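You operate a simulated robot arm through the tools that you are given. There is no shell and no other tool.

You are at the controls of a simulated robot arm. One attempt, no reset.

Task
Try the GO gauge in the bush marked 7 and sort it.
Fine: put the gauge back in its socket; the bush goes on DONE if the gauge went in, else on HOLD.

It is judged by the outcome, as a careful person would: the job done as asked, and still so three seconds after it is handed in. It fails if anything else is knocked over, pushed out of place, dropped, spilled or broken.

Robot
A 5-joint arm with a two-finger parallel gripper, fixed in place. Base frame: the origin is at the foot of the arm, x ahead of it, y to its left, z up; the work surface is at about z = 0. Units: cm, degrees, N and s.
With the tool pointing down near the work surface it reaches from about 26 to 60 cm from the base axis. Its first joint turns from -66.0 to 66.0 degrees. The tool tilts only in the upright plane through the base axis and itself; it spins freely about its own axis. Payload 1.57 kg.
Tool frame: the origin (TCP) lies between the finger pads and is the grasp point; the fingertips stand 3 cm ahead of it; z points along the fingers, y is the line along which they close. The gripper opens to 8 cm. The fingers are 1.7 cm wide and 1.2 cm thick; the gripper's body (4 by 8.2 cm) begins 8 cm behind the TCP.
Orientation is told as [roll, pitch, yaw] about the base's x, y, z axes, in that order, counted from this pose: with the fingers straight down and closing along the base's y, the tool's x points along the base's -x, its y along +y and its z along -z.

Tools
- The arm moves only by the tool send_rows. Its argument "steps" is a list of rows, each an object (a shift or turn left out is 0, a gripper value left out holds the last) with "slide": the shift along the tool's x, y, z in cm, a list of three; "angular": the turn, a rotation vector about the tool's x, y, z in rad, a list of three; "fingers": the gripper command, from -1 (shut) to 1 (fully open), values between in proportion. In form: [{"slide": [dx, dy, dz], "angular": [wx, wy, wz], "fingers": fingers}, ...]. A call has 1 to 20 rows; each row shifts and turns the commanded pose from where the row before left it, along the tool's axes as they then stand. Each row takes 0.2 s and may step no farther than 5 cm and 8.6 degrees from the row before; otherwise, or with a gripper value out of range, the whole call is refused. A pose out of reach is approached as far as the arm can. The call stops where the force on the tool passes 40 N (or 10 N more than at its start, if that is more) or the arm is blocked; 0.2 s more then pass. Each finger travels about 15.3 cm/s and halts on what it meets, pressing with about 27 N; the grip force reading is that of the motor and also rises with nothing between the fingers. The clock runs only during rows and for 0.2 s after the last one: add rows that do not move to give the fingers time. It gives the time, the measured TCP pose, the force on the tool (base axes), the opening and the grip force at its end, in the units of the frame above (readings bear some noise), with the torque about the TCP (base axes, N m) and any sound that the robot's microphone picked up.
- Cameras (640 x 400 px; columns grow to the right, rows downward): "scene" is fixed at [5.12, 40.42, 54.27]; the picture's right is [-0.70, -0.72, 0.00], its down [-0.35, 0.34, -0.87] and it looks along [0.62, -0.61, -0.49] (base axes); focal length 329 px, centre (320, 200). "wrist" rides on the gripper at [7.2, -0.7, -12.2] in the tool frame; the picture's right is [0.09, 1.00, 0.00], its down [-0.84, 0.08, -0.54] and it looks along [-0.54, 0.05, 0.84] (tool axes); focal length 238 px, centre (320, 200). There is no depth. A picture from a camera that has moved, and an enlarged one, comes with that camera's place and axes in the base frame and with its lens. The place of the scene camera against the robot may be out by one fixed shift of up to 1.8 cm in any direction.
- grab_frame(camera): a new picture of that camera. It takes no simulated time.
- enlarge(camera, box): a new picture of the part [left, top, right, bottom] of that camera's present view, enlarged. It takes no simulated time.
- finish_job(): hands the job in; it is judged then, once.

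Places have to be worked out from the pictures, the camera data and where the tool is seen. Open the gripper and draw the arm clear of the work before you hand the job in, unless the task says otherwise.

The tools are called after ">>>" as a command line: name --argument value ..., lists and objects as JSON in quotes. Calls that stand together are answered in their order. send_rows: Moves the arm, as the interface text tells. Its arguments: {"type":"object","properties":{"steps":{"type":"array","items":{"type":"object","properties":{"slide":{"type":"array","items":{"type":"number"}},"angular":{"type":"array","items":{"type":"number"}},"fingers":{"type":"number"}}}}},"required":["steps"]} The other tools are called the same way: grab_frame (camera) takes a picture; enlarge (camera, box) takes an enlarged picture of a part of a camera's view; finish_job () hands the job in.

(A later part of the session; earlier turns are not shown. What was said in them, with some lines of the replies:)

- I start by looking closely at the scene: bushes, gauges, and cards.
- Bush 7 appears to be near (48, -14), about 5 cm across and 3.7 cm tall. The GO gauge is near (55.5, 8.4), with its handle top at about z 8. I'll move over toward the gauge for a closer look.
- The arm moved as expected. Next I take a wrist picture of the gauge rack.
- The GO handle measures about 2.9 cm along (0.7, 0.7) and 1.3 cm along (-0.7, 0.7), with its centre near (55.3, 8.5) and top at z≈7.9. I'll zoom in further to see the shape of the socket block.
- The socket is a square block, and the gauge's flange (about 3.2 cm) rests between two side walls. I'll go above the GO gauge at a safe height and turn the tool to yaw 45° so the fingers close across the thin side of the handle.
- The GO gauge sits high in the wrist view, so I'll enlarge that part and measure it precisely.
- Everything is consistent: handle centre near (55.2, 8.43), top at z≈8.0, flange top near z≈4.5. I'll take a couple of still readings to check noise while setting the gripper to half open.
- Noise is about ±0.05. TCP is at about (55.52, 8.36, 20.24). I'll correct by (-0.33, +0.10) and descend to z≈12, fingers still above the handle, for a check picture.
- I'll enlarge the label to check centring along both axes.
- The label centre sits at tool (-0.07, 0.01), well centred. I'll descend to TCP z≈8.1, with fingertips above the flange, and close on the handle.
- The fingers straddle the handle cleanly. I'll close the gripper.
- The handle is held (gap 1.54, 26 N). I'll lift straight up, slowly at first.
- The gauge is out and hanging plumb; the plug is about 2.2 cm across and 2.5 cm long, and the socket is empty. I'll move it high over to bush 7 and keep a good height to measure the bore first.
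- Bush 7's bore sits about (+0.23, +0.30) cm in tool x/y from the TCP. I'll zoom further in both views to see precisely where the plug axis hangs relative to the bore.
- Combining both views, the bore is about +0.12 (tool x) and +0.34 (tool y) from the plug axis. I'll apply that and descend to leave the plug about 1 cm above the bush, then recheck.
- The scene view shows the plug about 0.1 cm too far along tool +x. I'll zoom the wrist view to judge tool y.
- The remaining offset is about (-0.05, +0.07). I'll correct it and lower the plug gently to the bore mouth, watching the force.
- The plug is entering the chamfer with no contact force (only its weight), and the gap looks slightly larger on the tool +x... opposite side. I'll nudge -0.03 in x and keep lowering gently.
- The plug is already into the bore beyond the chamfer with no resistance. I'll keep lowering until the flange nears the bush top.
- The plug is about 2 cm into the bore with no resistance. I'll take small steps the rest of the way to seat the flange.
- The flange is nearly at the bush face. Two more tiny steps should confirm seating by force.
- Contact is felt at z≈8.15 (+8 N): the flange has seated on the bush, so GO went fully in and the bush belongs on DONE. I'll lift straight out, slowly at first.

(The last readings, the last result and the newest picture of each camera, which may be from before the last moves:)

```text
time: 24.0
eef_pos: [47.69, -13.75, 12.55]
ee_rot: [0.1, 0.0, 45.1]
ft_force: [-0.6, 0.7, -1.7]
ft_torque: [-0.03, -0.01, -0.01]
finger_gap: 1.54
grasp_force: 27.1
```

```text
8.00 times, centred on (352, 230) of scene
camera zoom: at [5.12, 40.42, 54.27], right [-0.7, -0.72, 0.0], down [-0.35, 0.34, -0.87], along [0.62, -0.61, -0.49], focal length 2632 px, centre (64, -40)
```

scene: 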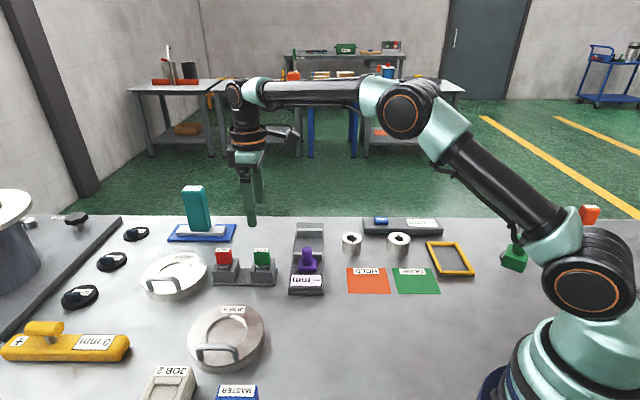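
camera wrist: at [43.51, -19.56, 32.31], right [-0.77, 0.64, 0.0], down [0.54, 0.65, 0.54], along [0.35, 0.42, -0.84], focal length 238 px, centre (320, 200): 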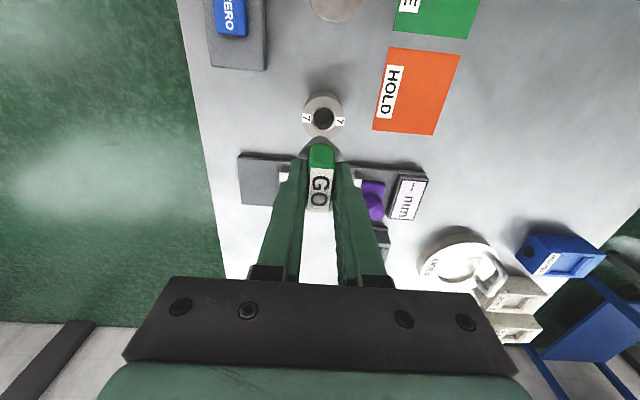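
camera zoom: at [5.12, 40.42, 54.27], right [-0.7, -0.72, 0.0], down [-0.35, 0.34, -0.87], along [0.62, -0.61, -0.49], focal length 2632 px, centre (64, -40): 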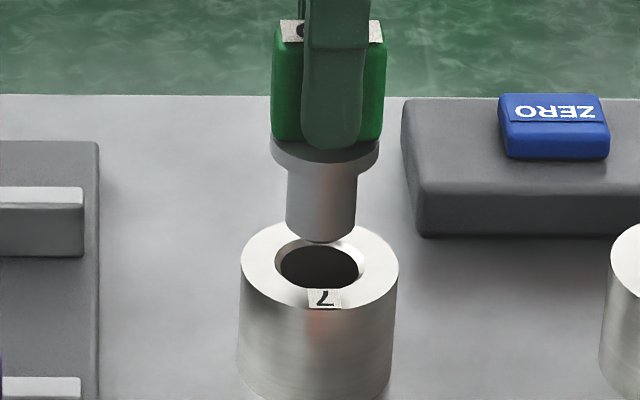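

The gauge came out clean and the bush is undisturbed. I'll raise and return above the socket along the same path.

>>> send_rows --steps '[{"slide": [0, 0, -2.5]}, {"slide": [0, 0, -2.5]}, {"slide": [0, 0, -2.64]}, {"slide": [-2.09, 1.041, 0]}, {"slide": [-2.09, 1.041, 0]}, {"slide": [-2.09, 1.041, 0]}, {"slide": [-2.09, 1.041, 0]}, {"slide": [-2.09, 1.041, 0]}, {"slide": [-2.09, 1.041, 0]}, {"slide": [-2.09, 1.041, 0]}, {"slide": [-2.09, 1.041, 0]}, {"slide": [-2.09, 1.041, 0]}, {"slide": [-2.09, 1.041, 0]}, {}, {}]'

>>> grab_frame --camera "wrist"

>>> enlarge --camera "wrist" --box '[272, 75, 368, 135]'

>>> enlarge --camera "scene" --box '[222, 200, 302, 250]'

>>> enlarge --camera "scene" --box '[222, 240, 302, 290]'

```text
time: 27.2
eef_pos: [55.1, 8.44, 20.0]
ee_rot: [0.1, 0.0, 45.1]
ft_force: [-1.4, 0.3, -1.9]
ft_torque: [-0.01, 0.0, -0.05]
finger_gap: 1.56
grasp_force: 27.1
```

```text
taken
camera wrist: at [50.57, 2.89, 32.19], right [-0.77, 0.64, 0.0], down [0.54, 0.65, 0.54], along [0.35, 0.42, -0.84], focal length 238 px, centre (320, 200)
```

wrist: 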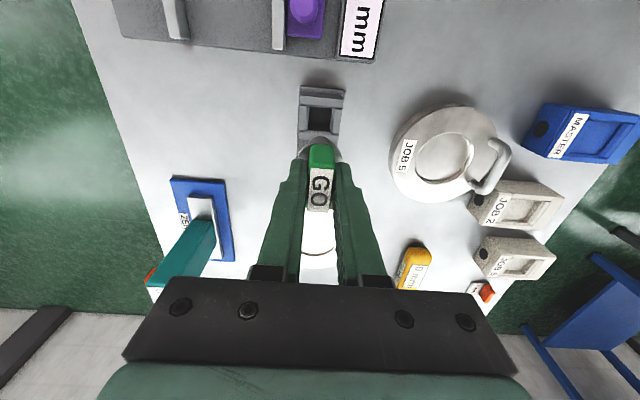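

```text
6.67 times, centred on (320, 105) of wrist
camera zoom: at [50.57, 2.89, 32.19], right [-0.77, 0.64, 0.0], down [0.54, 0.65, 0.54], along [0.35, 0.42, -0.84], focal length 1589 px, centre (320, 833)
```

zoom: 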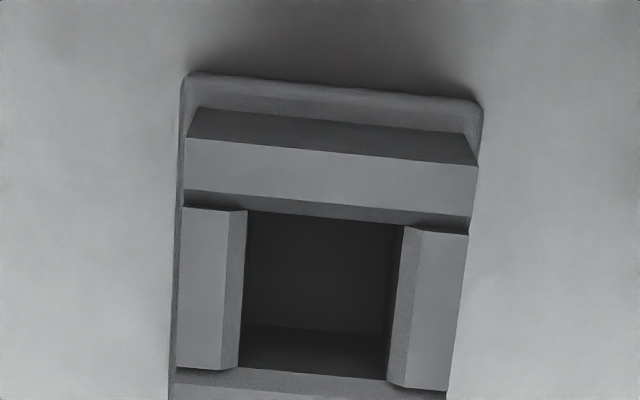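

```text
8.00 times, centred on (262, 225) of scene
camera zoom: at [5.12, 40.42, 54.27], right [-0.7, -0.72, 0.0], down [-0.35, 0.34, -0.87], along [0.62, -0.61, -0.49], focal length 2632 px, centre (784, 0)
```

zoom: 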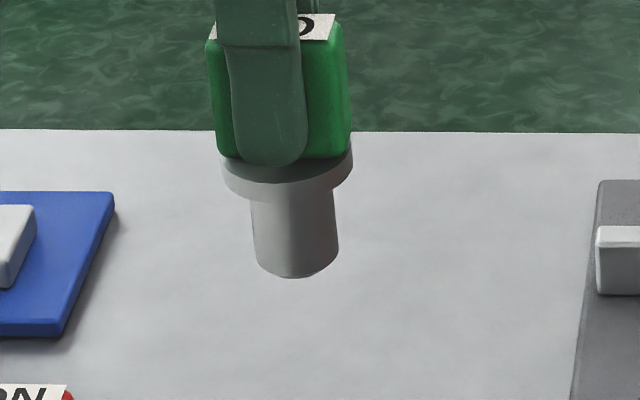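

```text
8.00 times, centred on (262, 265) of scene
camera zoom: at [5.12, 40.42, 54.27], right [-0.7, -0.72, 0.0], down [-0.35, 0.34, -0.87], along [0.62, -0.61, -0.49], focal length 2632 px, centre (784, -320)
```

zoom: 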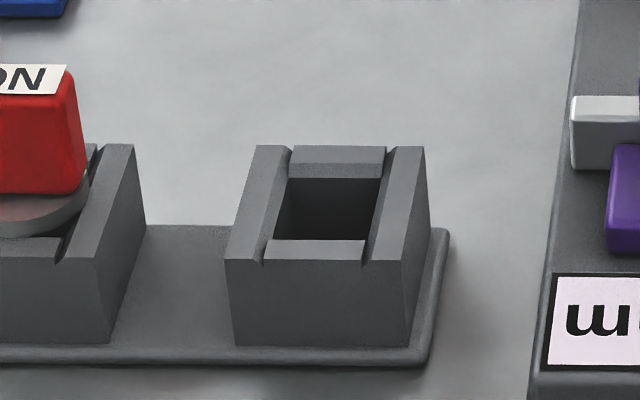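

The plug and socket line up within ~0.1 cm in both views. I'll descend to just above the socket mouth and check again.

>>> send_rows --steps '[{"slide": [0, 0, 2.0]}, {"slide": [0, 0, 2.0]}, {"slide": [0, 0, 2.0]}, {"slide": [0, 0, 1.5]}, {"slide": [0, 0, 1.0]}, {}]'

>>> enlarge --camera "wrist" --box '[272, 105, 368, 165]'

>>> enlarge --camera "scene" --box '[230, 230, 294, 270]'

```text
time: 28.6
eef_pos: [55.19, 8.39, 11.55]
ee_rot: [0.0, 0.0, 45.0]
ft_force: [-0.3, 0.2, -1.5]
ft_torque: [-0.03, -0.01, 0.0]
finger_gap: 1.56
grasp_force: 26.7
```

```text
6.67 times, centred on (320, 135) of wrist
camera zoom: at [50.63, 2.81, 23.78], right [-0.77, 0.64, 0.0], down [0.54, 0.65, 0.54], along [0.35, 0.42, -0.84], focal length 1589 px, centre (320, 633)
```

zoom: 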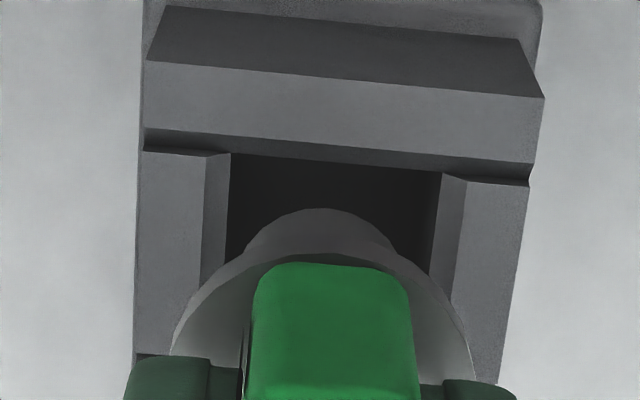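

```text
10.00 times, centred on (262, 250) of scene
camera zoom: at [5.12, 40.42, 54.27], right [-0.7, -0.72, 0.0], down [-0.35, 0.34, -0.87], along [0.62, -0.61, -0.49], focal length 3290 px, centre (900, -300)
```

zoom: 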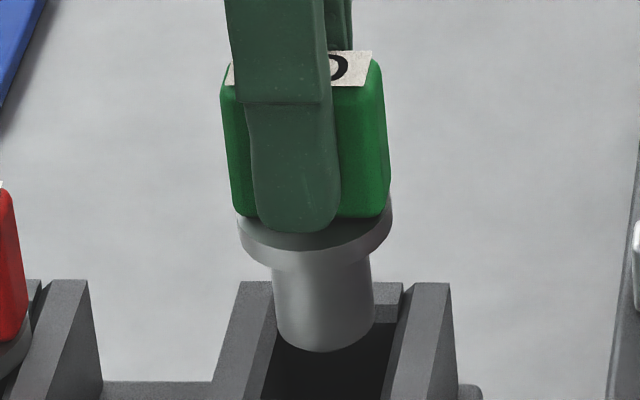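

Alignment is good (within ~0.1 cm, with chamfered edges). I'll lower the plug into the socket in stages.

>>> send_rows --steps '[{"slide": [0, 0, 0.4]}, {"slide": [0, 0, 0.4]}, {"slide": [0, 0, 0.4]}, {"slide": [0, 0, 0.4]}, {}]'

>>> send_rows --steps '[{"slide": [0, 0, 0.4]}, {"slide": [0, 0, 0.4]}, {"slide": [0, 0, 0.4]}, {"slide": [0, 0, 0.3]}, {}]'

>>> enlarge --camera "scene" --box '[230, 240, 294, 280]'

```text
time: 29.8
eef_pos: [55.18, 8.49, 9.86]
ee_rot: [0.0, 0.0, 45.0]
ft_force: [1.3, 0.4, -2.4]
ft_torque: [0.0, -0.01, 0.01]
finger_gap: 1.54
grasp_force: 27.1
```

```text
time: 31.0
eef_pos: [55.15, 8.42, 8.41]
ee_rot: [0.0, 0.0, 45.0]
ft_force: [0.5, -0.3, -2.1]
ft_torque: [0.0, -0.02, -0.01]
finger_gap: 1.55
grasp_force: 27.6
```

```text
10.00 times, centred on (262, 260) of scene
camera zoom: at [5.12, 40.42, 54.27], right [-0.7, -0.72, 0.0], down [-0.35, 0.34, -0.87], along [0.62, -0.61, -0.49], focal length 3290 px, centre (900, -400)
```

zoom: 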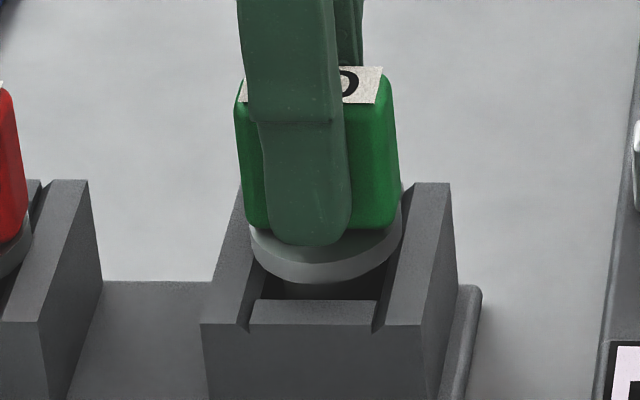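

About 0.4 cm remains to the original seat. I'll finish in small steps, watching for contact.

>>> send_rows --steps '[{"slide": [0, 0, 0.15]}, {"slide": [0, 0, 0.1]}, {"slide": [0, 0, 0.08]}, {}]'

>>> enlarge --camera "scene" --box '[230, 240, 294, 280]'

```text
time: 32.0
eef_pos: [55.19, 8.42, 8.06]
ee_rot: [-0.1, -0.1, 44.9]
ft_force: [0.1, 0.0, -2.1]
ft_torque: [-0.02, 0.03, -0.01]
finger_gap: 1.53
grasp_force: 26.7
```

```text
10.00 times, centred on (262, 260) of scene
camera zoom: at [5.12, 40.42, 54.27], right [-0.7, -0.72, 0.0], down [-0.35, 0.34, -0.87], along [0.62, -0.61, -0.49], focal length 3290 px, centre (900, -400)
```

zoom: 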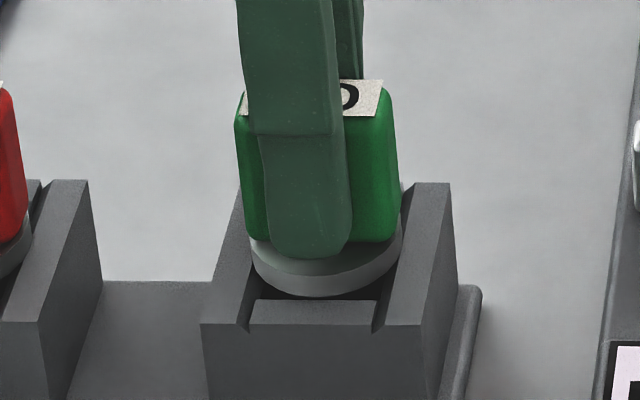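

>>> send_rows --steps '[{"slide": [0, 0, 0.05]}, {"slide": [0, 0, 0.04]}, {}]'

```text
time: 32.8
eef_pos: [55.13, 8.35, 8.04]
ee_rot: [-0.1, -0.1, 45.1]
ft_force: [0.7, -0.3, -1.6]
ft_torque: [0.0, -0.01, -0.01]
finger_gap: 1.53
grasp_force: 27.1
```

Still hanging with no contact. I'll lower a bit more in tiny steps until contact shows.

>>> send_rows --steps '[{"slide": [0, 0, 0.05]}, {}]'

>>> enlarge --camera "scene" --box '[230, 240, 294, 280]'

```text
time: 33.4
eef_pos: [55.06, 8.4, 7.89]
ee_rot: [0.0, -0.1, 45.0]
ft_force: [0.1, -0.1, -1.2]
ft_torque: [-0.01, 0.01, 0.01]
finger_gap: 1.54
grasp_force: 26.6
```

```text
10.00 times, centred on (262, 260) of scene
camera zoom: at [5.12, 40.42, 54.27], right [-0.7, -0.72, 0.0], down [-0.35, 0.34, -0.87], along [0.62, -0.61, -0.49], focal length 3290 px, centre (900, -400)
```

zoom: 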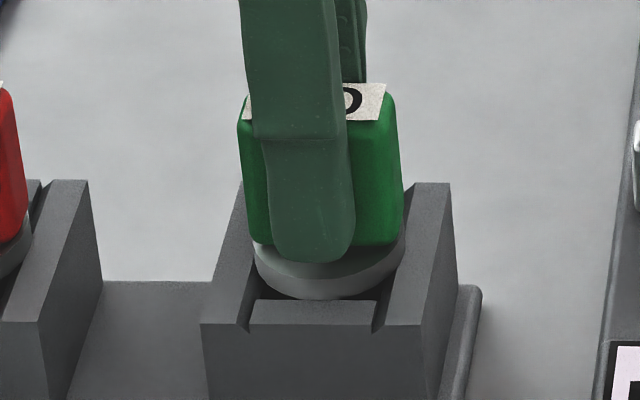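

>>> send_rows --steps '[{"slide": [0, 0, 0.05]}, {}]'

>>> send_rows --steps '[{"slide": [0, 0, 0.04]}, {}]'

```text
time: 34.0
eef_pos: [55.11, 8.36, 8.05]
ee_rot: [0.2, -0.1, 45.0]
ft_force: [-4.5, 0.8, 9.7]
ft_torque: [-0.05, 0.22, -0.05]
finger_gap: 1.52
grasp_force: 26.9
```

```text
time: 34.6
eef_pos: [55.17, 8.3, 7.89]
ee_rot: [0.0, -0.1, 45.1]
ft_force: [-8.4, 1.6, 19.1]
ft_torque: [-0.08, 0.3, 0.01]
finger_gap: 1.51
grasp_force: 26.8
```

The flange is seated (contact +19 N). I'll relax upward by 0.07 to remove the press and open the fingers to half.

>>> send_rows --steps '[{"slide": [0, 0, -0.07]}, {"fingers": -0.3}, {"fingers": 0.0}, {"fingers": 0.0}, {"fingers": 0.0}]'

>>> enlarge --camera "scene" --box '[230, 240, 294, 280]'

>>> enlarge --camera "wrist" --box '[240, 100, 400, 200]'

```text
time: 35.8
eef_pos: [55.13, 8.35, 7.77]
ee_rot: [-0.1, 0.0, 45.1]
ft_force: [0.1, -0.1, -0.3]
ft_torque: [-0.01, 0.0, -0.03]
finger_gap: 4.0
grasp_force: 0.1
```

```text
10.00 times, centred on (262, 260) of scene
camera zoom: at [5.12, 40.42, 54.27], right [-0.7, -0.72, 0.0], down [-0.35, 0.34, -0.87], along [0.62, -0.61, -0.49], focal length 3290 px, centre (900, -400)
```

zoom: 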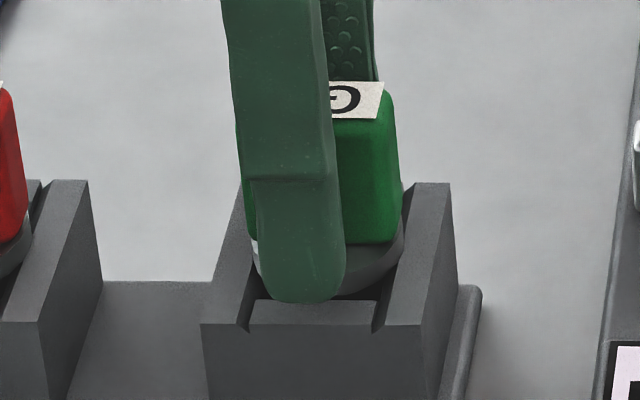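

```text
4.00 times, centred on (320, 150) of wrist
camera zoom: at [50.55, 2.85, 20.15], right [-0.77, 0.64, 0.0], down [0.54, 0.65, 0.54], along [0.35, 0.42, -0.84], focal length 953 px, centre (320, 400)
```

zoom: 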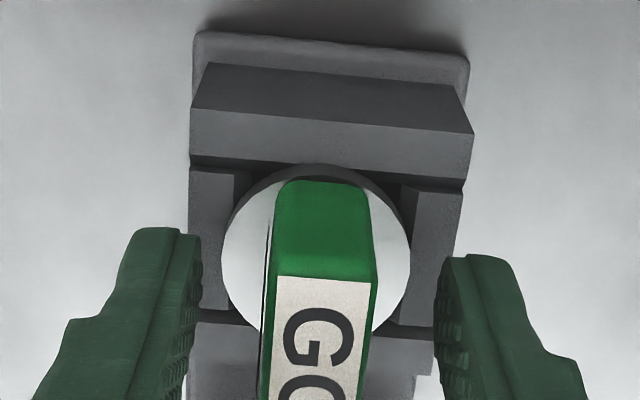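

The gauge stands in its socket as it did originally. I'll rise straight up and clear.

>>> send_rows --steps '[{"slide": [0, 0, -0.6], "fingers": 0.0}, {"slide": [0, 0, -1.2]}, {"slide": [0, 0, -2.0]}, {"slide": [0, 0, -2.5]}, {"slide": [0, 0, -2.5]}, {"slide": [0, 0, -2.5]}, {"slide": [0, 0, -1.0]}, {}]'

>>> enlarge --camera "scene" --box '[210, 240, 282, 285]'

>>> enlarge --camera "wrist" --box '[272, 75, 400, 155]'

```text
time: 37.6
eef_pos: [55.11, 8.33, 20.24]
ee_rot: [0.1, 0.0, 45.0]
ft_force: [0.3, -0.3, 0.5]
ft_torque: [-0.01, -0.02, 0.02]
finger_gap: 3.98
grasp_force: 0.1
```

```text
8.89 times, centred on (246, 262) of scene
camera zoom: at [5.12, 40.42, 54.27], right [-0.7, -0.72, 0.0], down [-0.35, 0.34, -0.87], along [0.62, -0.61, -0.49], focal length 2924 px, centre (978, -356)
```

zoom: 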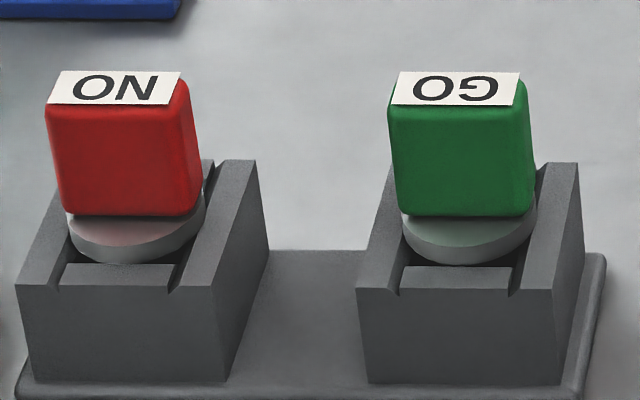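

```text
5.00 times, centred on (336, 115) of wrist
camera zoom: at [50.67, 2.82, 32.52], right [-0.77, 0.64, 0.0], down [0.54, 0.65, 0.54], along [0.35, 0.42, -0.84], focal length 1192 px, centre (240, 625)
```

zoom: 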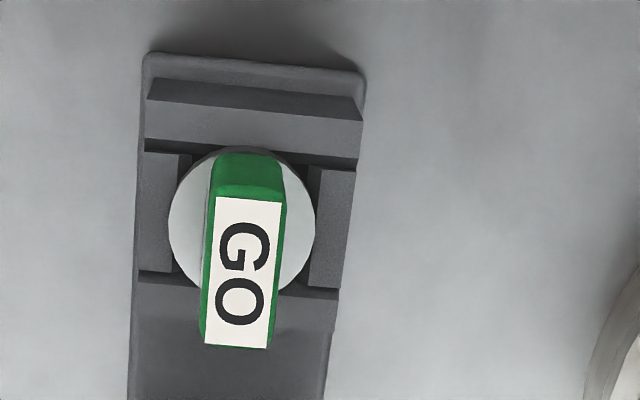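

The GO gauge sits upright in its socket, matching the original view within about a millimetre. I'll travel back over bush 7 with fingers fully open.

>>> send_rows --steps '[{"slide": [2.09, -1.041, 0], "fingers": 0.0}, {"slide": [2.09, -1.041, 0]}, {"slide": [2.09, -1.041, 0]}, {"slide": [2.09, -1.041, 0]}, {"slide": [2.09, -1.041, 0]}, {"slide": [2.09, -1.041, 0]}, {"slide": [2.09, -1.041, 0]}, {"slide": [2.09, -1.041, 0]}, {"slide": [2.09, -1.041, 0]}, {"slide": [2.09, -1.041, 0]}, {"fingers": 1.0}, {}]'

>>> grab_frame --camera "wrist"

>>> enlarge --camera "wrist" --box '[256, 80, 384, 160]'

>>> grab_frame --camera "scene"

```text
time: 40.2
eef_pos: [47.57, -13.87, 20.16]
ee_rot: [0.0, 0.0, 45.2]
ft_force: [0.2, -0.1, 0.9]
ft_torque: [-0.02, -0.01, 0.02]
finger_gap: 8.02
grasp_force: 0.1
```

```text
taken
camera wrist: at [43.08, -19.35, 32.44], right [-0.77, 0.64, 0.0], down [0.54, 0.65, 0.54], along [0.35, 0.42, -0.84], focal length 238 px, centre (320, 200)
```

wrist: 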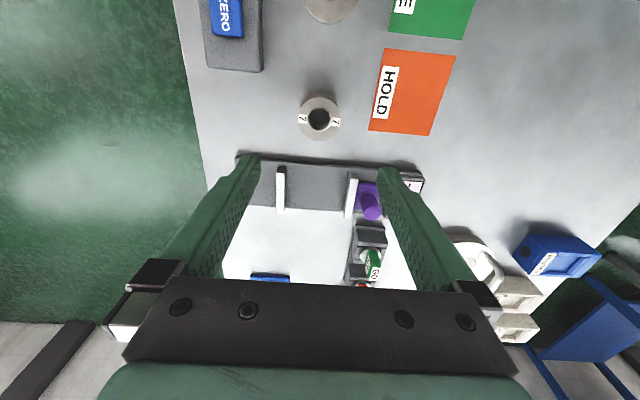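

```text
5.00 times, centred on (320, 120) of wrist
camera zoom: at [43.08, -19.35, 32.44], right [-0.77, 0.64, 0.0], down [0.54, 0.65, 0.54], along [0.35, 0.42, -0.84], focal length 1192 px, centre (320, 600)
```

zoom: 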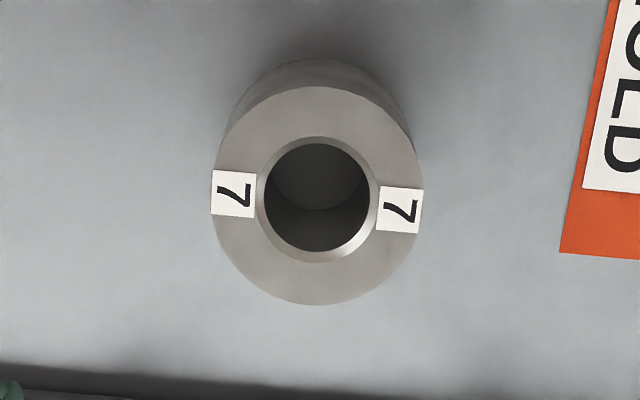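

```text
taken
```

scene: 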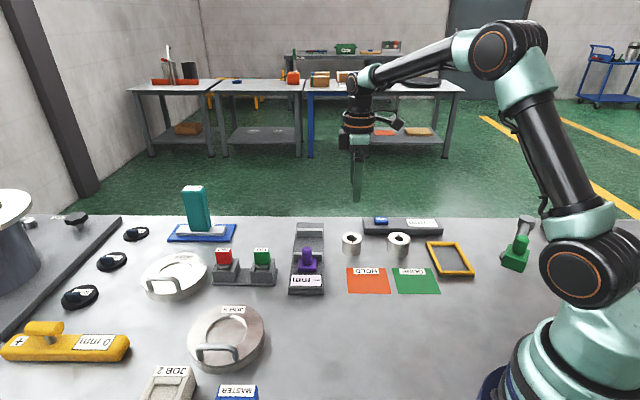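

Bush 7 is centred below the gripper (offset about (0.03, -0.08)). I'll descend in two stages with fingers fully open, checking before the fingers pass the bush.

>>> send_rows --steps '[{"slide": [0.03, -0.06, 2.0]}, {"slide": [0, 0, 3.0]}, {"slide": [0, 0, 3.0]}, {"slide": [0, 0, 2.66]}, {"slide": [0, 0, 1.0]}, {}]'

>>> grab_frame --camera "wrist"

>>> enlarge --camera "scene" --box '[300, 190, 412, 260]'

```text
time: 41.6
eef_pos: [47.95, -13.7, 8.51]
ee_rot: [0.0, 0.0, 45.0]
ft_force: [-0.6, 0.5, 1.1]
ft_torque: [-0.04, 0.0, 0.01]
finger_gap: 8.0
grasp_force: 0.2
```

```text
taken
camera wrist: at [43.28, -19.28, 20.76], right [-0.77, 0.64, 0.0], down [0.54, 0.65, 0.54], along [0.35, 0.42, -0.84], focal length 238 px, centre (320, 200)
```

wrist: 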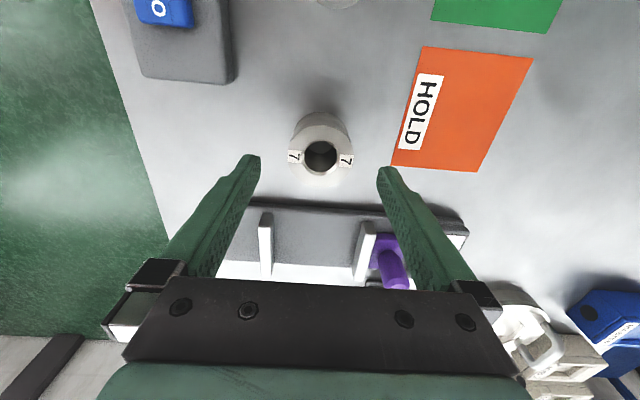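

```text
5.71 times, centred on (356, 225) of scene
camera zoom: at [5.12, 40.42, 54.27], right [-0.7, -0.72, 0.0], down [-0.35, 0.34, -0.87], along [0.62, -0.61, -0.49], focal length 1880 px, centre (114, 57)
```

zoom: 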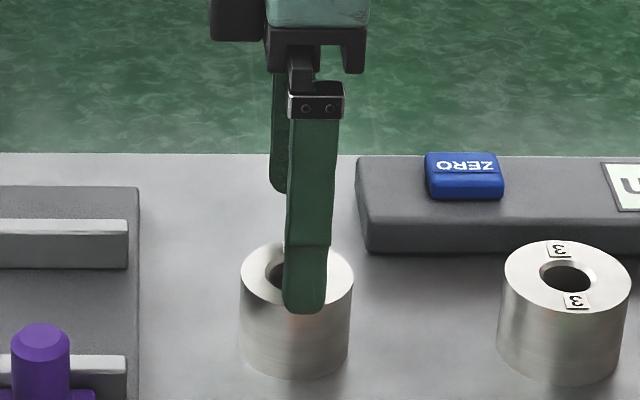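

I'll take one more still reading and a zoom to check centring before going down around the bush.

>>> send_rows --steps '[{}]'

>>> enlarge --camera "wrist" --box '[240, 100, 400, 200]'

```text
time: 42.0
eef_pos: [47.74, -13.62, 8.47]
ee_rot: [0.1, 0.0, 44.9]
ft_force: [0.7, 0.1, 0.5]
ft_torque: [0.0, -0.02, -0.01]
finger_gap: 7.99
grasp_force: 0.1
```

```text
4.00 times, centred on (320, 150) of wrist
camera zoom: at [43.27, -19.29, 20.79], right [-0.77, 0.64, 0.0], down [0.54, 0.65, 0.54], along [0.35, 0.42, -0.84], focal length 953 px, centre (320, 400)
```

zoom: 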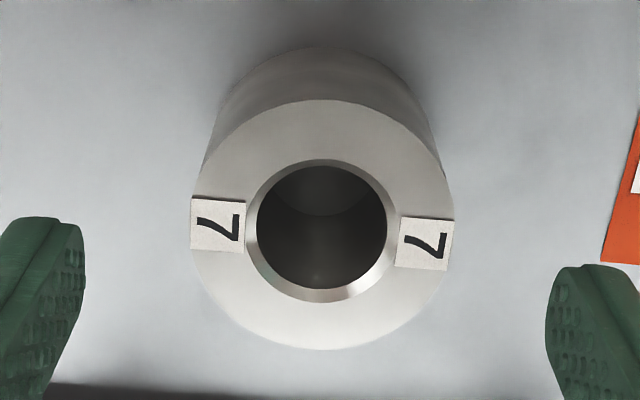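

Offset is now about (0.2, 0). I'll nudge +0.15 in tool x and lower to z≈3.5, so the fingertips stay 0.5 cm above the table.

>>> send_rows --steps '[{"slide": [0.15, 0, 1.0]}, {"slide": [0, 0, 1.5]}, {"slide": [0, 0, 1.5]}, {"slide": [0, 0, 0.95]}, {}, {}]'

>>> grab_frame --camera "wrist"

>>> enlarge --camera "scene" --box '[300, 205, 412, 275]'

```text
time: 43.4
eef_pos: [47.71, -14.01, 3.65]
ee_rot: [0.0, -0.1, 44.9]
ft_force: [-0.2, -0.5, 0.3]
ft_torque: [-0.01, 0.0, -0.02]
finger_gap: 8.0
grasp_force: 0.2
```

```text
taken
camera wrist: at [43.05, -19.52, 15.9], right [-0.77, 0.64, 0.0], down [0.54, 0.65, 0.54], along [0.35, 0.42, -0.84], focal length 238 px, centre (320, 200)
```

wrist: 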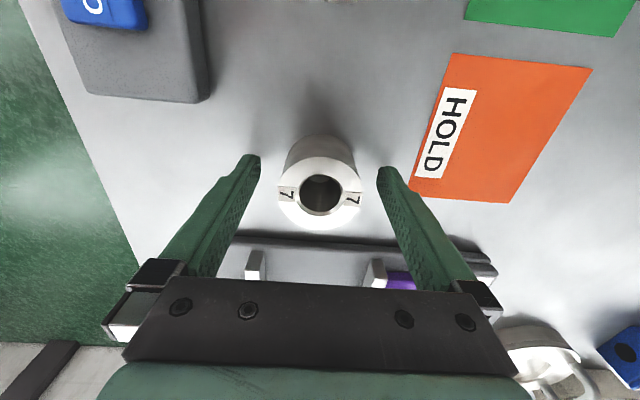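

```text
5.71 times, centred on (356, 240) of scene
camera zoom: at [5.12, 40.42, 54.27], right [-0.7, -0.72, 0.0], down [-0.35, 0.34, -0.87], along [0.62, -0.61, -0.49], focal length 1880 px, centre (114, -29)
```

zoom: 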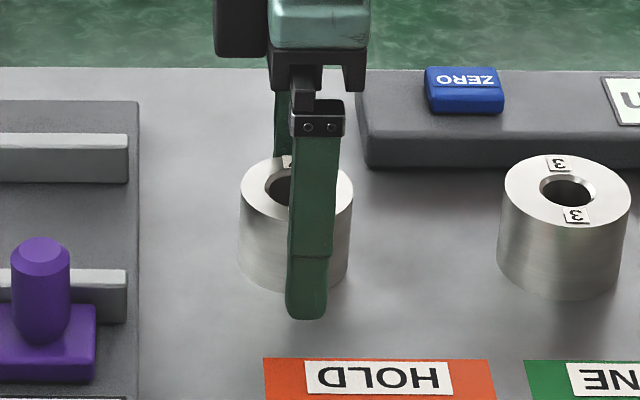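

The bush is centred between the fingers. I'll close on it.

>>> send_rows --steps '[{"fingers": -0.2}, {"fingers": -1}, {"fingers": -1}, {"fingers": -1}]'

>>> enlarge --camera "wrist" --box '[240, 130, 400, 230]'

```text
time: 44.4
eef_pos: [47.72, -13.91, 3.67]
ee_rot: [0.0, 0.1, 45.1]
ft_force: [-0.5, 1.8, 5.1]
ft_torque: [0.12, 0.2, 0.02]
finger_gap: 4.93
grasp_force: 26.9
```

```text
4.00 times, centred on (320, 180) of wrist
camera zoom: at [43.06, -19.51, 15.93], right [-0.77, 0.64, 0.0], down [0.54, 0.65, 0.54], along [0.35, 0.42, -0.84], focal length 953 px, centre (320, 280)
```

zoom: 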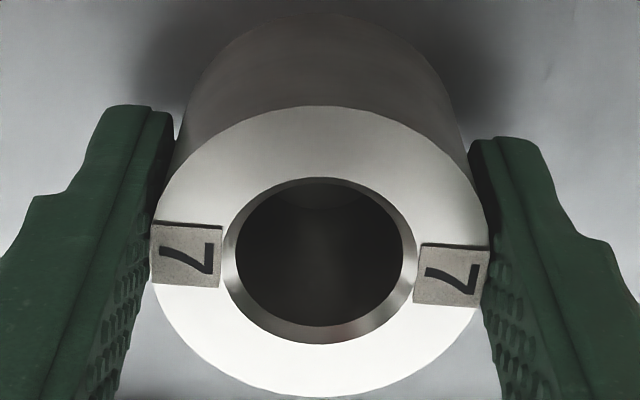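

The bush is gripped (gap 4.93). I'll lift it gently straight up.

>>> send_rows --steps '[{"slide": [0, 0, -0.3]}, {"slide": [0, 0, -0.5]}, {"slide": [0, 0, -1.0]}, {"slide": [0, 0, -1.5]}, {"slide": [0, 0, -2.0]}, {"slide": [0, 0, -2.0]}, {"slide": [0, 0, -2.0]}, {"slide": [0, 0, -1.0]}, {}, {}]'

>>> grab_frame --camera "wrist"

>>> grab_frame --camera "scene"

```text
time: 46.6
eef_pos: [47.64, -13.66, 13.96]
ee_rot: [-0.1, 0.0, 45.0]
ft_force: [0.0, -0.4, -4.0]
ft_torque: [-0.01, 0.02, 0.0]
finger_gap: 4.95
grasp_force: 27.1
```

```text
taken
camera wrist: at [43.1, -19.39, 26.22], right [-0.77, 0.64, 0.0], down [0.54, 0.65, 0.54], along [0.35, 0.42, -0.84], focal length 238 px, centre (320, 200)
```

wrist: 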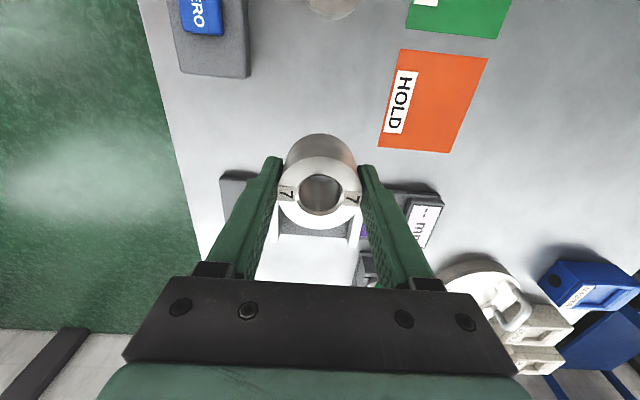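

```text
taken
```

scene: 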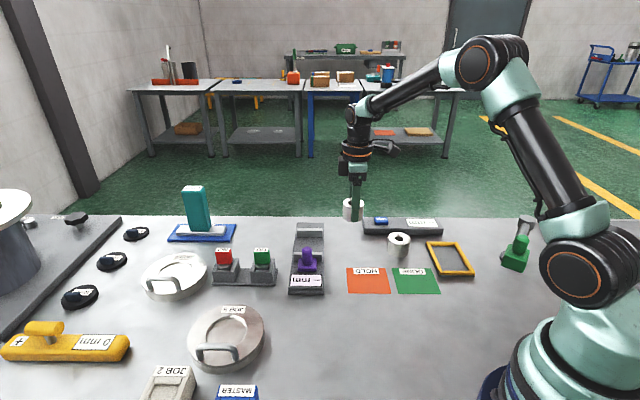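

The bush is held level. I estimate DONE's centre near (29.7, -15.6), so I'll carry the bush there at this height.

>>> send_rows --steps '[{"slide": [1.745, 1.436, 0]}, {"slide": [1.745, 1.436, 0]}, {"slide": [1.745, 1.436, 0]}, {"slide": [1.745, 1.436, 0]}, {"slide": [1.745, 1.436, 0]}, {"slide": [1.745, 1.436, 0]}, {"slide": [1.745, 1.436, 0]}, {"slide": [1.745, 1.436, 0]}, {}, {}]'

>>> grab_frame --camera "wrist"

>>> enlarge --camera "scene" --box '[340, 190, 500, 300]'

```text
time: 48.8
eef_pos: [29.66, -15.81, 14.01]
ee_rot: [0.0, 0.0, 44.9]
ft_force: [0.5, -0.3, -3.6]
ft_torque: [-0.01, 0.05, -0.02]
finger_gap: 4.93
grasp_force: 27.0
```

```text
taken
camera wrist: at [25.05, -21.3, 26.22], right [-0.77, 0.64, 0.0], down [0.54, 0.65, 0.54], along [0.35, 0.42, -0.84], focal length 238 px, centre (320, 200)
```

wrist: 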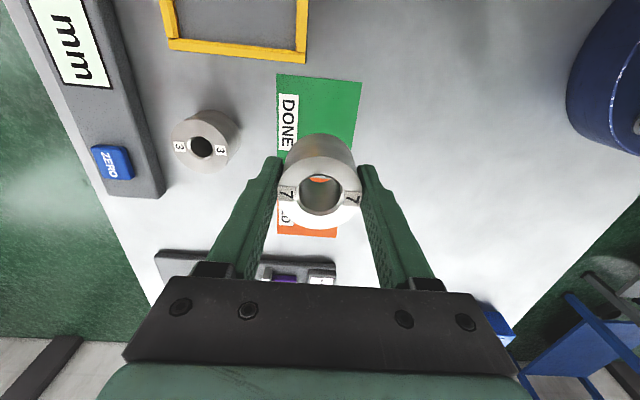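

```text
3.64 times, centred on (420, 245) of scene
camera zoom: at [5.12, 40.42, 54.27], right [-0.7, -0.72, 0.0], down [-0.35, 0.34, -0.87], along [0.62, -0.61, -0.49], focal length 1196 px, centre (-44, 36)
```

zoom: 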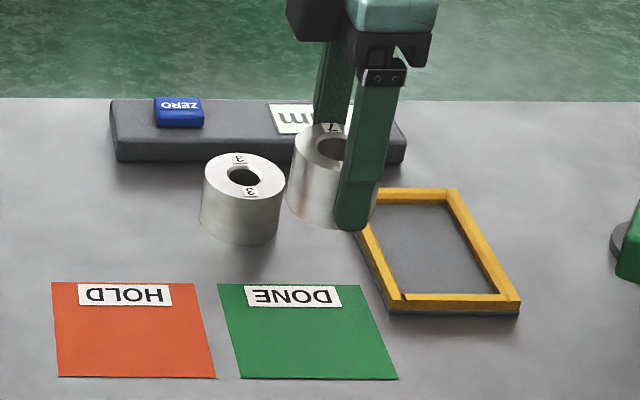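

I'll zoom the wrist view to fix the card's edges precisely relative to the tool.

>>> enlarge --camera "wrist" --box '[240, 60, 400, 160]'

>>> enlarge --camera "wrist" --box '[240, 150, 400, 250]'

```text
4.00 times, centred on (320, 110) of wrist
camera zoom: at [25.05, -21.3, 26.22], right [-0.77, 0.64, 0.0], down [0.54, 0.65, 0.54], along [0.35, 0.42, -0.84], focal length 953 px, centre (320, 560)
```

zoom: 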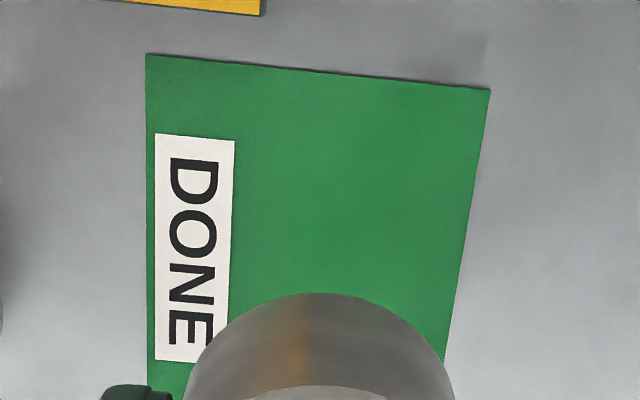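

```text
4.00 times, centred on (320, 200) of wrist
camera zoom: at [25.05, -21.3, 26.22], right [-0.77, 0.64, 0.0], down [0.54, 0.65, 0.54], along [0.35, 0.42, -0.84], focal length 953 px, centre (320, 200)
```

zoom: 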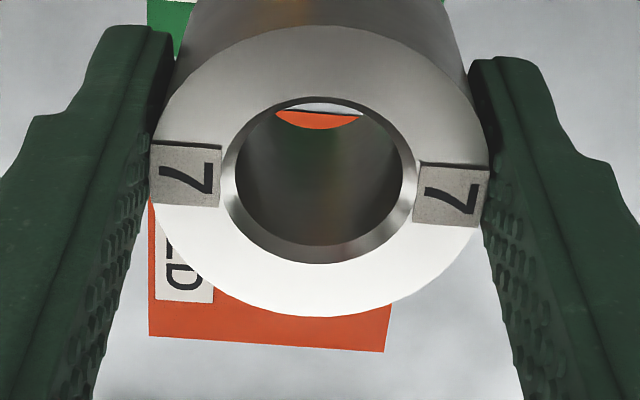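

DONE's centre lies at tool (-0.17, -0.5). I'll shift there and lower to about 0.5 cm above the card.

>>> send_rows --steps '[{"slide": [-0.17, -0.5, 0]}, {"slide": [0, 0, 2.0]}, {"slide": [0, 0, 2.0]}, {"slide": [0, 0, 2.0]}, {"slide": [0, 0, 2.0]}, {"slide": [0, 0, 1.2]}, {"slide": [0, 0, 0.5]}, {}, {}]'

>>> grab_frame --camera "wrist"

>>> enlarge --camera "scene" --box '[350, 210, 478, 300]'

```text
time: 50.8
eef_pos: [29.99, -15.83, 4.18]
ee_rot: [0.0, 0.1, 45.1]
ft_force: [0.5, 0.5, -3.1]
ft_torque: [-0.01, 0.0, -0.01]
finger_gap: 4.97
grasp_force: 27.4
```

```text
taken
camera wrist: at [25.45, -21.42, 16.49], right [-0.77, 0.64, 0.0], down [0.54, 0.65, 0.54], along [0.35, 0.42, -0.84], focal length 238 px, centre (320, 200)
```

wrist: 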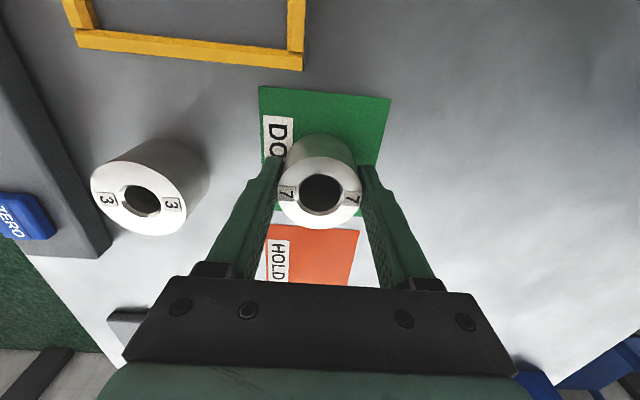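

```text
4.44 times, centred on (414, 255) of scene
camera zoom: at [5.12, 40.42, 54.27], right [-0.7, -0.72, 0.0], down [-0.35, 0.34, -0.87], along [0.62, -0.61, -0.49], focal length 1462 px, centre (-98, -44)
```

zoom: 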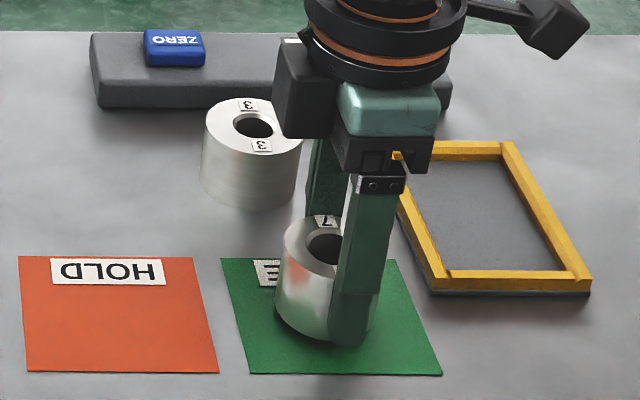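

The bush is over the middle of DONE, about 0.5 cm up. I'll lower in small steps until it touches.

>>> send_rows --steps '[{"slide": [0, 0, 0.2]}, {"slide": [0, 0, 0.1]}, {"slide": [0, 0, 0.08]}, {}]'

>>> send_rows --steps '[{"slide": [0, 0, 0.06]}, {}]'

```text
time: 51.8
eef_pos: [30.09, -15.89, 3.94]
ee_rot: [0.0, 0.0, 44.9]
ft_force: [0.0, -1.2, -3.0]
ft_torque: [-0.02, 0.0, 0.0]
finger_gap: 4.96
grasp_force: 26.6
```

```text
time: 52.4
eef_pos: [29.96, -15.9, 3.75]
ee_rot: [-0.1, 0.0, 45.1]
ft_force: [0.6, -0.1, -3.5]
ft_torque: [0.0, 0.02, -0.01]
finger_gap: 4.94
grasp_force: 27.0
```

No contact yet (still hanging at -3.5 N). I'll continue with tiny steps.

>>> send_rows --steps '[{"slide": [0, 0, 0.05]}, {}]'

>>> send_rows --steps '[{"slide": [0, 0, 0.05]}, {}]'

```text
time: 53.0
eef_pos: [30.0, -15.91, 3.68]
ee_rot: [0.0, 0.0, 45.0]
ft_force: [-0.1, 0.4, -2.9]
ft_torque: [0.01, -0.01, 0.02]
finger_gap: 4.94
grasp_force: 27.0
```

```text
time: 53.6
eef_pos: [30.1, -15.96, 3.65]
ee_rot: [0.0, 0.0, 45.0]
ft_force: [-4.6, -3.2, 10.1]
ft_torque: [0.1, 0.19, 0.09]
finger_gap: 4.95
grasp_force: 27.0
```

Contact is made (+10 N). I'll ease off slightly and open the fingers.

>>> send_rows --steps '[{"slide": [0, 0, -0.03]}, {"fingers": 0.4}, {"fingers": 0.75}, {"fingers": 0.75}, {}]'

>>> grab_frame --camera "wrist"

>>> enlarge --camera "scene" --box '[350, 210, 478, 300]'

```text
time: 54.8
eef_pos: [30.13, -15.86, 3.71]
ee_rot: [-0.1, 0.0, 45.1]
ft_force: [-0.5, 0.2, 0.2]
ft_torque: [-0.04, -0.03, -0.02]
finger_gap: 6.98
grasp_force: 0.0
```

```text
taken
camera wrist: at [25.53, -21.45, 15.99], right [-0.77, 0.64, 0.0], down [0.54, 0.65, 0.54], along [0.35, 0.42, -0.84], focal length 238 px, centre (320, 200)
```

wrist: 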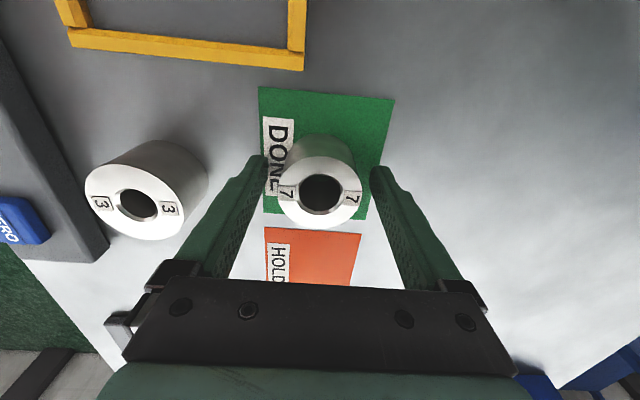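

```text
4.44 times, centred on (414, 255) of scene
camera zoom: at [5.12, 40.42, 54.27], right [-0.7, -0.72, 0.0], down [-0.35, 0.34, -0.87], along [0.62, -0.61, -0.49], focal length 1462 px, centre (-98, -44)
```

zoom: 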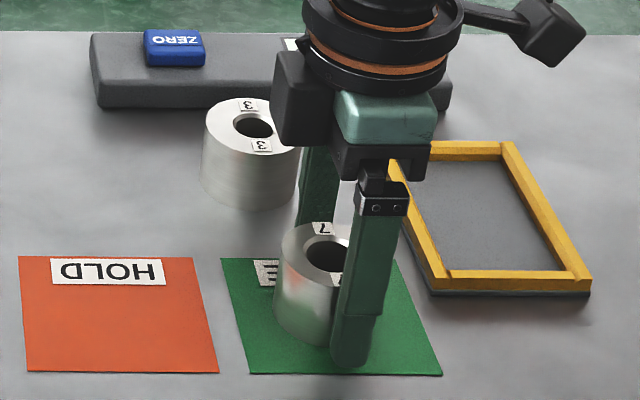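

The bush stands on DONE and the fingers are clear of it. I'll raise the arm straight up.

>>> send_rows --steps '[{"slide": [0, 0, -0.6], "fingers": 0.75}, {"slide": [0, 0, -1.5]}, {"slide": [0, 0, -2.5]}, {"slide": [0, 0, -3.0]}, {"slide": [0, 0, -3.5]}, {"slide": [0, 0, -3.5]}, {"slide": [0, 0, -3.0], "fingers": 1.0}, {}]'

>>> grab_frame --camera "wrist"

>>> grab_frame --camera "scene"

>>> enlarge --camera "scene" --box '[330, 200, 490, 300]'

```text
time: 56.6
eef_pos: [30.1, -15.87, 21.57]
ee_rot: [-0.1, 0.0, 45.0]
ft_force: [-0.3, -1.1, 0.4]
ft_torque: [-0.01, -0.01, -0.02]
finger_gap: 8.02
grasp_force: 0.1
```

```text
taken
camera wrist: at [25.54, -21.5, 33.76], right [-0.77, 0.64, 0.0], down [0.54, 0.65, 0.54], along [0.35, 0.42, -0.84], focal length 238 px, centre (320, 200)
```

wrist: 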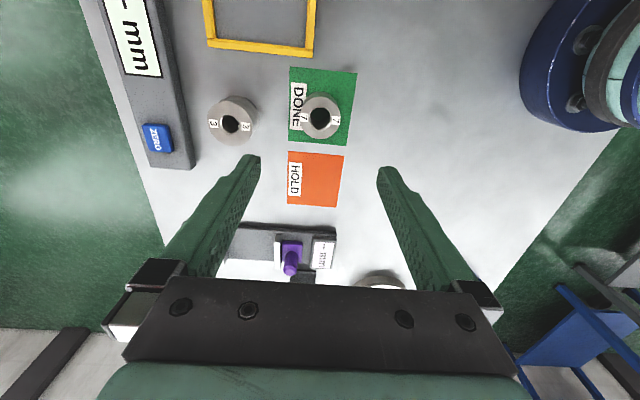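

```text
taken
```

scene: 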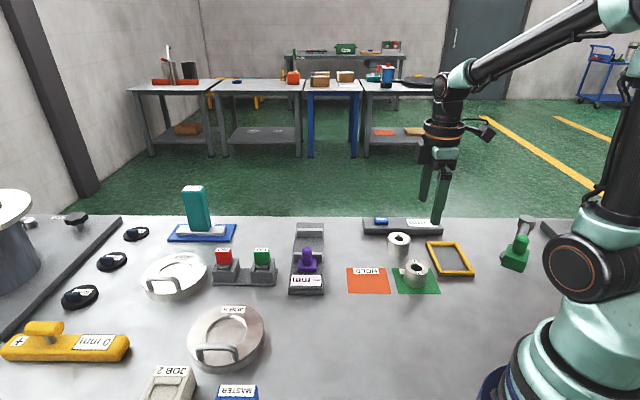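

```text
4.00 times, centred on (410, 250) of scene
camera zoom: at [5.12, 40.42, 54.27], right [-0.7, -0.72, 0.0], down [-0.35, 0.34, -0.87], along [0.62, -0.61, -0.49], focal length 1316 px, centre (-40, 0)
```

zoom: 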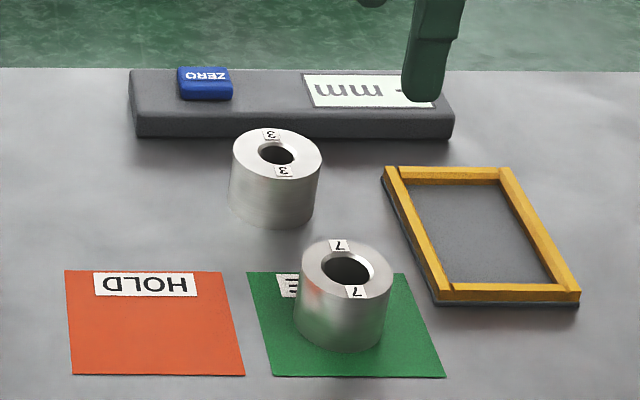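

Bush 7 is well inside the DONE card, the gauge is in its socket and nothing else has moved. I'll draw the arm up and away toward its starting place, then do a final check.

>>> send_rows --steps '[{"slide": [0.25, -1.75, -1.92]}, {"slide": [0.25, -1.75, -1.92]}, {"slide": [0.25, -1.75, -1.92]}, {"slide": [0.25, -1.75, -1.92]}, {"slide": [0.25, -1.75, -1.92]}, {}, {}]'

>>> grab_frame --camera "scene"

>>> enlarge --camera "scene" --box '[200, 200, 360, 300]'

```text
time: 58.2
eef_pos: [35.46, -23.17, 30.85]
ee_rot: [0.1, 0.0, 45.0]
ft_force: [-0.7, 0.8, 0.3]
ft_torque: [-0.02, 0.03, 0.06]
finger_gap: 7.99
grasp_force: 0.0
```

```text
taken
```

scene: 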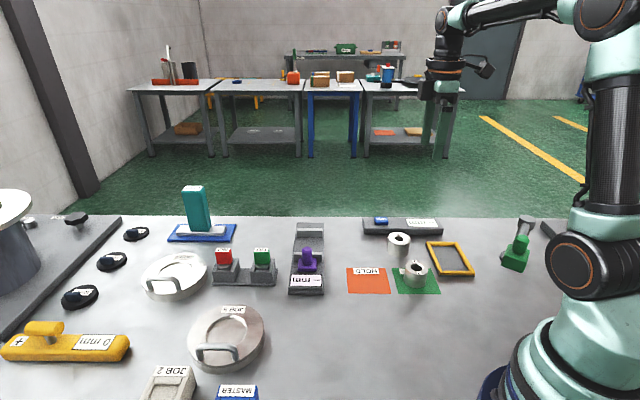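

```text
4.00 times, centred on (280, 250) of scene
camera zoom: at [5.12, 40.42, 54.27], right [-0.7, -0.72, 0.0], down [-0.35, 0.34, -0.87], along [0.62, -0.61, -0.49], focal length 1316 px, centre (480, 0)
```

zoom: 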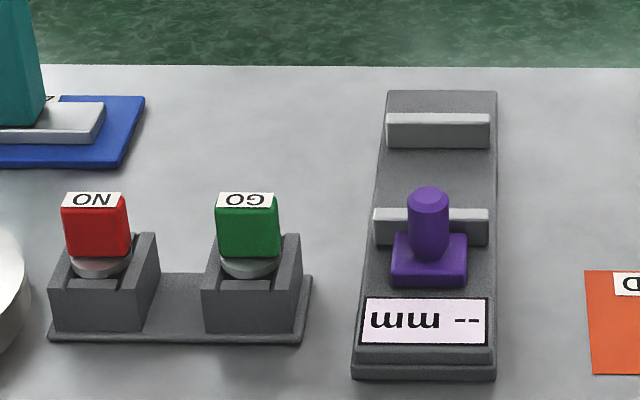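

The last pictures show the GO gauge back in its socket, bush 7 standing on DONE, and nothing else moved. The gripper is open and the arm is clear, so I'm handing the job in.

>>> finish_job

```text
The job is handed in.
```

The GO gauge went into bush 7, so I put the bush on DONE and the gauge back in its socket. I've handed the job in.

- **Gauge test:** the plug slid down the bore with no resistance until its flange seated on the top of the bush.
- **Gauge:** it stands upright in its socket. In the pictures it sits within about a millimetre of where it started.
- **Bush:** it stands level near the middle of the DONE card.
- **Everything else:** nothing else looks moved in the last pictures. The gripper is open and the arm is back near its starting place.
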